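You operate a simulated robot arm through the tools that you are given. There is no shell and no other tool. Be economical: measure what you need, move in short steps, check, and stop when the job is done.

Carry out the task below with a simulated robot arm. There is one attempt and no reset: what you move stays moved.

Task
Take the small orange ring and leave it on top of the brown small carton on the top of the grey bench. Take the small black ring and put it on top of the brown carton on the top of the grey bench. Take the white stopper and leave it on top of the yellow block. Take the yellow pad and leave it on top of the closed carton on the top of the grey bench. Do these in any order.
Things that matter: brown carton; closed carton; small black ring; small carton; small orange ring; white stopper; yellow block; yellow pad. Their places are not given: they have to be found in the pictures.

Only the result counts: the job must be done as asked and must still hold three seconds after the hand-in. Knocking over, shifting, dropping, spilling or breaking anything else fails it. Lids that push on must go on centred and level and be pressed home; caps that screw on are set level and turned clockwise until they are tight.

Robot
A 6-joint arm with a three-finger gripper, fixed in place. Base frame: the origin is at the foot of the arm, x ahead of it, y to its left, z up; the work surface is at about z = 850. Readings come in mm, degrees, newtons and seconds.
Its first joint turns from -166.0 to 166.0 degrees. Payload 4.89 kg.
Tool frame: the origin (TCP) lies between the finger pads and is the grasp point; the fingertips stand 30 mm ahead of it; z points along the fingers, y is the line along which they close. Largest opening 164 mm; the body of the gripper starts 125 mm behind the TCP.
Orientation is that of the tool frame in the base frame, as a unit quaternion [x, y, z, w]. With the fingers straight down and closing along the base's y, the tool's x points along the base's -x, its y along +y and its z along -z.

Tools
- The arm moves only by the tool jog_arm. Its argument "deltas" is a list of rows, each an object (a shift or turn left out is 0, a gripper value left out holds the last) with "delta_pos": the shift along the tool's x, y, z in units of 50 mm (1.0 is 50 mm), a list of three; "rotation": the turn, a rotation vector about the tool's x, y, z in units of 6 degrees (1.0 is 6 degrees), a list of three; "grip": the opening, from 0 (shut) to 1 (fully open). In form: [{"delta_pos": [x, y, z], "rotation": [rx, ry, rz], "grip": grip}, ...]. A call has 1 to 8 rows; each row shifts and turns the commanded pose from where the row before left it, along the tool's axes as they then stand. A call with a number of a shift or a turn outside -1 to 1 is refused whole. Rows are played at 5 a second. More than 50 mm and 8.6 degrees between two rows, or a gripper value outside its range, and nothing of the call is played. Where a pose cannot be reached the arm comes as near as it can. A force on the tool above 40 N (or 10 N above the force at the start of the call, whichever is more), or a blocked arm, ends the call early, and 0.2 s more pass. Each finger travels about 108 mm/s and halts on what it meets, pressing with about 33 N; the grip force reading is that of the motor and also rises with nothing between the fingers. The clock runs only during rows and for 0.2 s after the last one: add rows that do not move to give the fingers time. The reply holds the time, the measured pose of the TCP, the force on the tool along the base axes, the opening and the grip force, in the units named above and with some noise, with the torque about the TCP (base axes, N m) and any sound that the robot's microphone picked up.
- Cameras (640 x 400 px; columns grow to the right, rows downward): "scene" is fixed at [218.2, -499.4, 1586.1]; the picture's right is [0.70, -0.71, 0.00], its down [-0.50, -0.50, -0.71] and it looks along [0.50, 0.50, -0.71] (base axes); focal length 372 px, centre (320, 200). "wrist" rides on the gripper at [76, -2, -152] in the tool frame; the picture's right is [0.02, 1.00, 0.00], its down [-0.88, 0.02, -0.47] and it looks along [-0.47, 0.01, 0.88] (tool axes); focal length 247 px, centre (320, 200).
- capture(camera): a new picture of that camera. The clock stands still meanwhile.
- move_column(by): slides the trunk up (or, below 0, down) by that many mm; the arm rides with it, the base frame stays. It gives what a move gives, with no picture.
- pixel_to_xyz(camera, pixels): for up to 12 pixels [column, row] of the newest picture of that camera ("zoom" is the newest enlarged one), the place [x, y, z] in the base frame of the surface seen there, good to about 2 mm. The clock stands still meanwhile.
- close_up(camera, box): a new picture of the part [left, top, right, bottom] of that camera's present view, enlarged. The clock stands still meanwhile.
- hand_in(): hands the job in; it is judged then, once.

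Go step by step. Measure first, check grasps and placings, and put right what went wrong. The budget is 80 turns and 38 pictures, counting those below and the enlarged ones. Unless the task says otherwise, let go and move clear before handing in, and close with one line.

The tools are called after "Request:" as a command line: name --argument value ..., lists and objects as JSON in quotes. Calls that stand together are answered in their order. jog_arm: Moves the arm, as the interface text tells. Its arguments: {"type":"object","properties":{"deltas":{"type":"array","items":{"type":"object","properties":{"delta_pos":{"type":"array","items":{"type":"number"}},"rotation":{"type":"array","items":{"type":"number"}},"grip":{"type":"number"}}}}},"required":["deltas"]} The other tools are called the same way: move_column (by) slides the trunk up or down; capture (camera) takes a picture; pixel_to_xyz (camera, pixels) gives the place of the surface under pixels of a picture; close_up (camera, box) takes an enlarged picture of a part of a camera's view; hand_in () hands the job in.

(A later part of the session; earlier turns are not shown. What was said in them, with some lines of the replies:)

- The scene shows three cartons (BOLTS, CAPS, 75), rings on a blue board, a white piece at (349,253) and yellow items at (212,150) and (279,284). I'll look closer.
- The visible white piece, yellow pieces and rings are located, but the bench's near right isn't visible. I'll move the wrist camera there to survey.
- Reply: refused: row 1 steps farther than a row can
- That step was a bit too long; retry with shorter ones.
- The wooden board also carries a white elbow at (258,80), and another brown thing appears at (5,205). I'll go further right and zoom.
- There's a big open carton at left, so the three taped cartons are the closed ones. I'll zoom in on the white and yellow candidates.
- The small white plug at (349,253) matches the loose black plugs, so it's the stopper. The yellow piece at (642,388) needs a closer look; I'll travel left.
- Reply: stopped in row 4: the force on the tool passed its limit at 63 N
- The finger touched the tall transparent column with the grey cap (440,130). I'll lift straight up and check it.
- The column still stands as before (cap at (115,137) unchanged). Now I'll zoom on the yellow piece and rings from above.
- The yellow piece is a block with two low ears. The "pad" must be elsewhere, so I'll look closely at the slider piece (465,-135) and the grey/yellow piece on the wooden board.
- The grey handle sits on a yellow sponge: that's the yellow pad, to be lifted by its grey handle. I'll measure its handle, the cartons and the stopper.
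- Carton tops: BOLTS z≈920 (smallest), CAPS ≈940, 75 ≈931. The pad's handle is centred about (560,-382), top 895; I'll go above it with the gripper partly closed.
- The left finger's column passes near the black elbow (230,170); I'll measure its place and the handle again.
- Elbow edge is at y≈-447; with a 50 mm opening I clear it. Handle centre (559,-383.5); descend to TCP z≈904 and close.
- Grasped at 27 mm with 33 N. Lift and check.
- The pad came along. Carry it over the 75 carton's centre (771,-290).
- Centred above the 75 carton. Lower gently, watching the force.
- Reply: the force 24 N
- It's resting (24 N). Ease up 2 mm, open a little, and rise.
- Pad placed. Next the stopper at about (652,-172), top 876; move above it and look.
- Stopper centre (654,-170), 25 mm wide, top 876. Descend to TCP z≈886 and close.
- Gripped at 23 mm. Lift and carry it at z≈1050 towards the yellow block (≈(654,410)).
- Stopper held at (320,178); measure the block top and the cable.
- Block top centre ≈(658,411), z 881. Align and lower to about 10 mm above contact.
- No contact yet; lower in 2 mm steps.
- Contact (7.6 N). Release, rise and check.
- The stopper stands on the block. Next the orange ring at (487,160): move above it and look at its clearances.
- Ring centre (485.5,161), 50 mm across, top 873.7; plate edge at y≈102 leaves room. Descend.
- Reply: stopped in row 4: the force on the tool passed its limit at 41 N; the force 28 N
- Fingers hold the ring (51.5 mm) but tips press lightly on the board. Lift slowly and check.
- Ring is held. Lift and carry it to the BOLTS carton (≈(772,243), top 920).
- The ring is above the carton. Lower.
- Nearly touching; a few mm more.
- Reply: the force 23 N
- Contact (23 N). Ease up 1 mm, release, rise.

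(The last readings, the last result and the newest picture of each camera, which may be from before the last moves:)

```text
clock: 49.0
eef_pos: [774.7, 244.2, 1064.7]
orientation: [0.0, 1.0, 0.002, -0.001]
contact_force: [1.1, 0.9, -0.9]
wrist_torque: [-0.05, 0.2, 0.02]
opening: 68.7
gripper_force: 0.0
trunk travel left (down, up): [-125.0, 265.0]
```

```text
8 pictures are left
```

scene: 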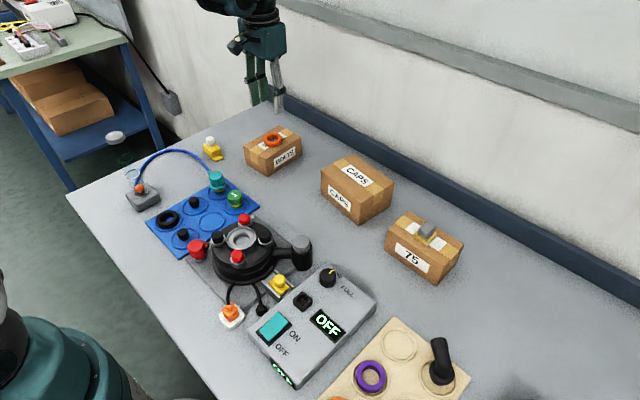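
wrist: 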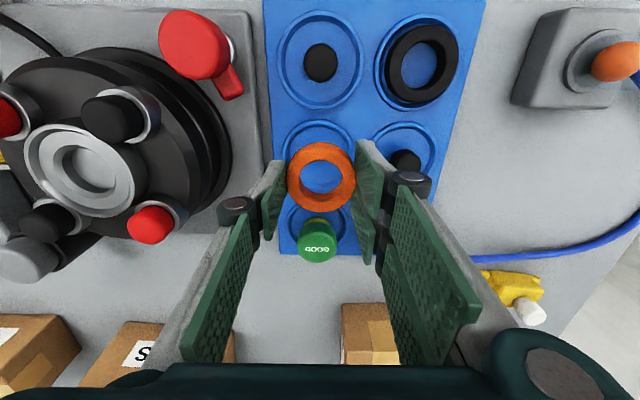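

Orange ring sits on BOLTS. For the black ring, close to the column, I'll turn the gripper 90° so the fingers close along x, camera away from the column.

Request:
jog_arm --deltas '[{"rotation": [0, 0, -1], "grip": 0.47}, {"rotation": [0, 0, -1]}, {"rotation": [0, 0, -1]}, {"rotation": [0, 0, -1]}, {"rotation": [0, 0, -1]}, {"rotation": [0, 0, -1]}, {"rotation": [0, 0, -1]}, {"rotation": [0, 0, -1]}]'

Request:
jog_arm --deltas '[{"rotation": [0, 0, -1]}, {"rotation": [0, 0, -1]}, {"rotation": [0, 0, -1]}, {"rotation": [0, 0, -1]}, {"rotation": [0, 0, -1]}, {"rotation": [0, 0, -1]}, {"rotation": [0, 0, -1]}, {}]'

```text
clock: 50.9
eef_pos: [774.7, 243.8, 1064.9]
orientation: [-0.407, 0.913, 0.003, 0.0]
contact_force: [0.2, -0.2, -0.1]
wrist_torque: [0.01, -0.01, -0.03]
opening: 77.2
gripper_force: 0.0
trunk travel left (down, up): [-125.0, 265.0]
```

```text
clock: 52.6
eef_pos: [772.6, 242.8, 1063.2]
orientation: [0.707, -0.707, -0.003, -0.002]
contact_force: [-0.6, 0.5, -0.5]
wrist_torque: [-0.01, 0.01, 0.02]
opening: 77.1
gripper_force: 0.1
trunk travel left (down, up): [-125.0, 265.0]
```

Rotation as planned (tool y = base −x). Move over the black ring at (405,241).

Request:
jog_arm --deltas '[{"delta_pos": [0, 0.917, 0]}, {"delta_pos": [0, 0.917, 0]}, {"delta_pos": [0, 0.917, 0]}, {"delta_pos": [0, 0.917, 0]}, {"delta_pos": [0, 0.917, 0]}, {"delta_pos": [0, 0.917, 0]}, {"delta_pos": [0, 0.917, 0]}, {"delta_pos": [0, 0.917, 0]}]'

Request:
jog_arm --deltas '[{"delta_pos": [0, 0, 0.6]}, {}]'

Request:
capture --camera "wrist"

```text
clock: 54.5
eef_pos: [407.8, 240.6, 1064.3]
orientation: [0.708, -0.707, -0.002, -0.001]
contact_force: [2.0, 1.2, -0.7]
wrist_torque: [-0.12, 0.37, -0.02]
opening: 77.2
gripper_force: 0.1
trunk travel left (down, up): [-125.0, 265.0]
```

```text
clock: 55.0
eef_pos: [404.4, 240.6, 1035.0]
orientation: [0.708, -0.707, -0.002, -0.001]
contact_force: [-0.3, 0.0, -0.1]
wrist_torque: [0.02, -0.04, -0.02]
opening: 76.8
gripper_force: 0.0
trunk travel left (down, up): [-125.0, 265.0]
```

```text
7 pictures are left
```

wrist: 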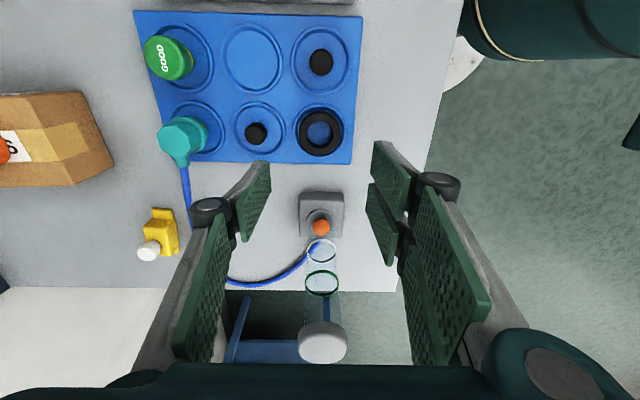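

Request:
pixel_to_xyz --camera "wrist" --pixels '[[299, 132], [341, 132], [320, 112], [320, 152], [303, 132], [337, 132], [256, 125], [268, 132], [323, 342], [323, 325]]'

```text
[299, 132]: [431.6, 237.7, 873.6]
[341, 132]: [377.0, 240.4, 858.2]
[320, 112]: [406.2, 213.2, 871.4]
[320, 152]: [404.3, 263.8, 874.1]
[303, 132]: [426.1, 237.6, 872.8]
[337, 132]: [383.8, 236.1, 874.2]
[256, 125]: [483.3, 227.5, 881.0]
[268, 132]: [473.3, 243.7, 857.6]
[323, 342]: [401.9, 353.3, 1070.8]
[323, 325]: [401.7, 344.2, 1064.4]
```

Ring centre (405.5,239.5), same height as the orange one. Descend to TCP z≈895.

Request:
jog_arm --deltas '[{"delta_pos": [0.02, -0.02, 0.9]}, {"delta_pos": [0, 0, 0.9]}, {"delta_pos": [0, 0, 0.9]}, {}]'

```text
clock: 56.0
eef_pos: [408.8, 242.8, 901.4]
orientation: [-0.707, 0.707, 0.002, 0.001]
contact_force: [0.7, 0.1, 0.2]
wrist_torque: [-0.02, -0.02, 0.02]
opening: 77.2
gripper_force: 0.0
trunk travel left (down, up): [-125.0, 265.0]
```

Request:
jog_arm --deltas '[{"delta_pos": [0.05, 0.05, 0.1]}, {}]'

```text
clock: 56.6
eef_pos: [407.3, 241.1, 897.6]
orientation: [0.707, -0.707, -0.002, -0.001]
contact_force: [-0.6, -0.2, 0.1]
wrist_torque: [0.03, -0.01, -0.01]
opening: 77.2
gripper_force: 0.0
trunk travel left (down, up): [-125.0, 265.0]
```

Request:
jog_arm --deltas '[{"delta_pos": [0.03, 0.03, 0.03], "grip": 0.3}, {}, {"grip": 0.0}, {}, {}]'

```text
clock: 57.9
eef_pos: [404.0, 239.7, 894.8]
orientation: [0.707, -0.707, -0.002, -0.002]
contact_force: [16.9, 6.8, 35.9]
wrist_torque: [0.19, -0.64, 0.0]
opening: 51.6
gripper_force: 33.4
trunk travel left (down, up): [-125.0, 265.0]
```

Closed on the ring (51.6 mm), tips pressing the rim. Lift gently.

Request:
jog_arm --deltas '[{"delta_pos": [0, 0, -0.04]}, {"delta_pos": [0, 0, -0.04]}, {}, {"delta_pos": [0, 0, -0.4]}, {"delta_pos": [0, 0, -0.9]}, {"delta_pos": [0, 0, -0.9]}, {"delta_pos": [0, 0, -0.9]}, {}]'

Request:
capture --camera "wrist"

```text
clock: 59.6
eef_pos: [403.1, 235.9, 1050.7]
orientation: [-0.707, 0.707, 0.002, 0.001]
contact_force: [-0.3, 0.3, -0.6]
wrist_torque: [0.0, 0.01, 0.01]
opening: 51.3
gripper_force: 32.9
trunk travel left (down, up): [-125.0, 265.0]
```

```text
6 pictures are left
```

wrist: 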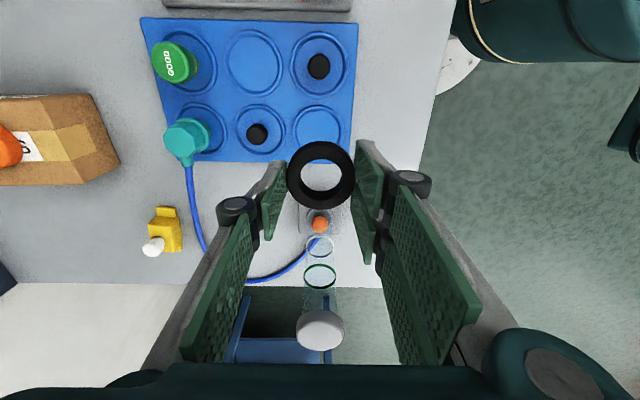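

Black ring is held. Carry it to the CAPS carton centre ≈(808,-48), top 940.

Request:
jog_arm --deltas '[{"delta_pos": [0.516, -0.736, 0]}, {"delta_pos": [0.516, -0.736, 0]}, {"delta_pos": [0.516, -0.736, 0]}, {"delta_pos": [0.516, -0.736, 0]}, {"delta_pos": [0.516, -0.736, 0]}, {"delta_pos": [0.516, -0.736, 0]}, {"delta_pos": [0.516, -0.736, 0]}, {"delta_pos": [0.516, -0.736, 0]}]'

Request:
jog_arm --deltas '[{"delta_pos": [0.516, -0.736, 0]}, {"delta_pos": [0.516, -0.736, 0]}, {"delta_pos": [0.516, -0.736, 0]}, {}, {"delta_pos": [0, 0, 0.5]}, {"delta_pos": [0, 0, 0.5]}, {}]'

Request:
close_up --camera "scene" --box '[280, 90, 440, 240]'

```text
clock: 61.5
eef_pos: [695.8, 31.6, 1052.0]
orientation: [0.708, -0.706, -0.002, -0.002]
contact_force: [-1.6, 0.8, 0.5]
wrist_torque: [-0.12, -0.3, 0.0]
opening: 51.6
gripper_force: 32.9
trunk travel left (down, up): [-125.0, 265.0]
```

```text
clock: 63.0
eef_pos: [810.3, -47.6, 997.9]
orientation: [-0.707, 0.708, 0.002, 0.001]
contact_force: [-1.1, -0.1, 0.1]
wrist_torque: [0.03, -0.05, -0.02]
opening: 51.6
gripper_force: 32.7
trunk travel left (down, up): [-125.0, 265.0]
```

```text
2.67 times, centred on (360, 165) of scene
```

zoom: 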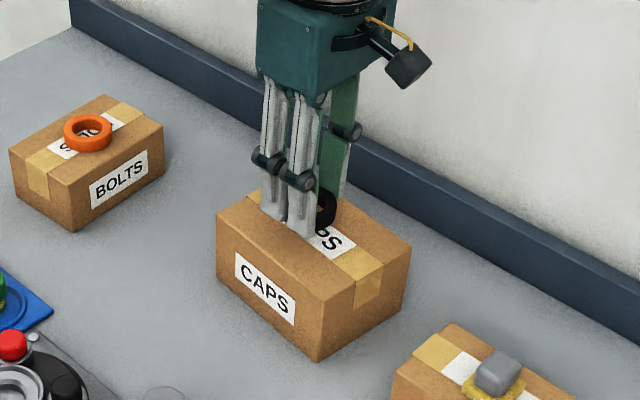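

Well centred. Lower stepwise.

Request:
jog_arm --deltas '[{"delta_pos": [0, 0, 0.24]}, {}, {"delta_pos": [0, 0, 0.06]}, {}]'

Request:
jog_arm --deltas '[{"delta_pos": [0, 0, 0.05]}, {}]'

Request:
jog_arm --deltas '[{"delta_pos": [0, 0, 0.04]}, {}]'

```text
clock: 64.0
eef_pos: [808.7, -46.2, 984.5]
orientation: [-0.707, 0.708, 0.002, 0.001]
contact_force: [-0.5, 0.9, -0.3]
wrist_torque: [-0.01, -0.02, 0.01]
opening: 51.5
gripper_force: 33.2
trunk travel left (down, up): [-125.0, 265.0]
```

```text
clock: 64.7
eef_pos: [808.1, -46.1, 982.3]
orientation: [-0.707, 0.707, 0.003, 0.002]
contact_force: [1.2, -0.3, -0.5]
wrist_torque: [0.02, -0.01, -0.01]
opening: 51.1
gripper_force: 33.2
trunk travel left (down, up): [-125.0, 265.0]
```

```text
clock: 65.2
eef_pos: [808.5, -46.9, 981.3]
orientation: [0.707, -0.707, -0.003, -0.001]
contact_force: [0.8, 0.7, -0.5]
wrist_torque: [-0.02, 0.02, -0.02]
opening: 51.4
gripper_force: 32.8
trunk travel left (down, up): [-125.0, 265.0]
```

Request:
jog_arm --deltas '[{"delta_pos": [0, 0, 0.06]}, {}]'

Request:
jog_arm --deltas '[{"delta_pos": [0, 0, 0.04]}, {}]'

```text
clock: 65.8
eef_pos: [807.9, -46.2, 977.5]
orientation: [-0.707, 0.707, 0.002, 0.001]
contact_force: [-0.2, -0.2, 0.9]
wrist_torque: [0.01, -0.04, 0.03]
opening: 51.5
gripper_force: 32.7
trunk travel left (down, up): [-125.0, 265.0]
```

```text
clock: 66.5
eef_pos: [808.6, -46.8, 976.7]
orientation: [0.707, -0.707, -0.002, -0.002]
contact_force: [6.6, 3.2, 33.1]
wrist_torque: [0.11, -0.34, -0.01]
opening: 51.5
gripper_force: 33.1
trunk travel left (down, up): [-125.0, 265.0]
```

Contact (33 N). Ease up 1.5 mm, release and rise.

Request:
jog_arm --deltas '[{"delta_pos": [0, 0, -0.03]}, {}, {"grip": 0.36}, {"grip": 0.42}, {}, {"delta_pos": [0, 0, -0.4]}, {"delta_pos": [0, 0, -0.9]}, {"delta_pos": [0, 0, -0.9]}]'

Request:
jog_arm --deltas '[{"delta_pos": [0, 0, -0.9]}, {"delta_pos": [0, 0, -0.9]}, {}]'

Request:
capture --camera "scene"

Request:
close_up --camera "scene" --box '[180, 100, 480, 290]'

```text
clock: 68.2
eef_pos: [809.8, -46.4, 1086.6]
orientation: [0.707, -0.707, -0.004, -0.001]
contact_force: [2.0, -0.4, -1.1]
wrist_torque: [0.01, 0.2, -0.03]
opening: 69.1
gripper_force: 0.1
trunk travel left (down, up): [-125.0, 265.0]
```

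```text
clock: 69.0
eef_pos: [808.9, -45.9, 1177.3]
orientation: [-0.707, 0.707, 0.002, 0.001]
contact_force: [-0.5, -0.4, 0.8]
wrist_torque: [0.02, -0.08, 0.03]
opening: 68.9
gripper_force: 0.0
trunk travel left (down, up): [-125.0, 265.0]
```

```text
4 pictures are left
```

scene: 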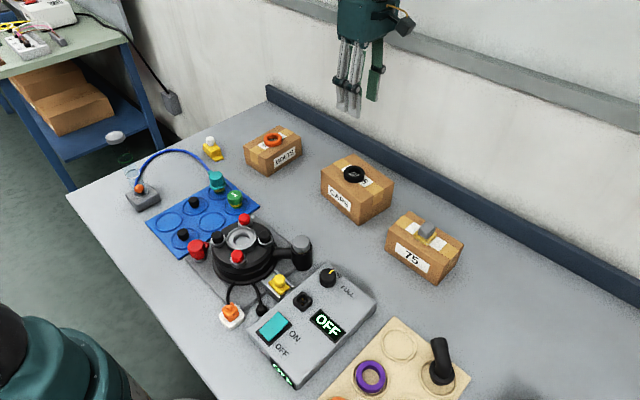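

```text
2.11 times, centred on (330, 195) of scene
```

zoom: 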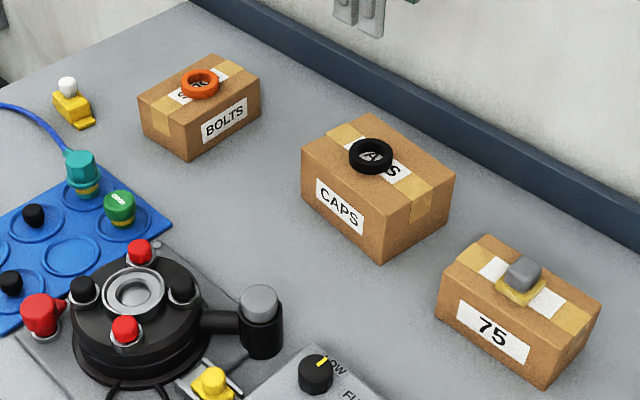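

All four items rest flat on their places (rings at (273,139) and (354,174), pad at (427,231), stopper on the block at (209,142)), and the arm is clear. I'm handing in.

Request:
hand_in

```text
The job is handed in.
```

I placed all four items and handed the job in. The orange ring is on the BOLTS carton, the black ring on the CAPS carton, the yellow pad on the 75 carton and the white stopper on the yellow block. The task didn't say which carton was which, so I used BOLTS, the smallest, as the "small carton" and split the other two freely. A finger also touched the tall transparent column once while I was surveying (63 N); the next picture showed it unmoved.
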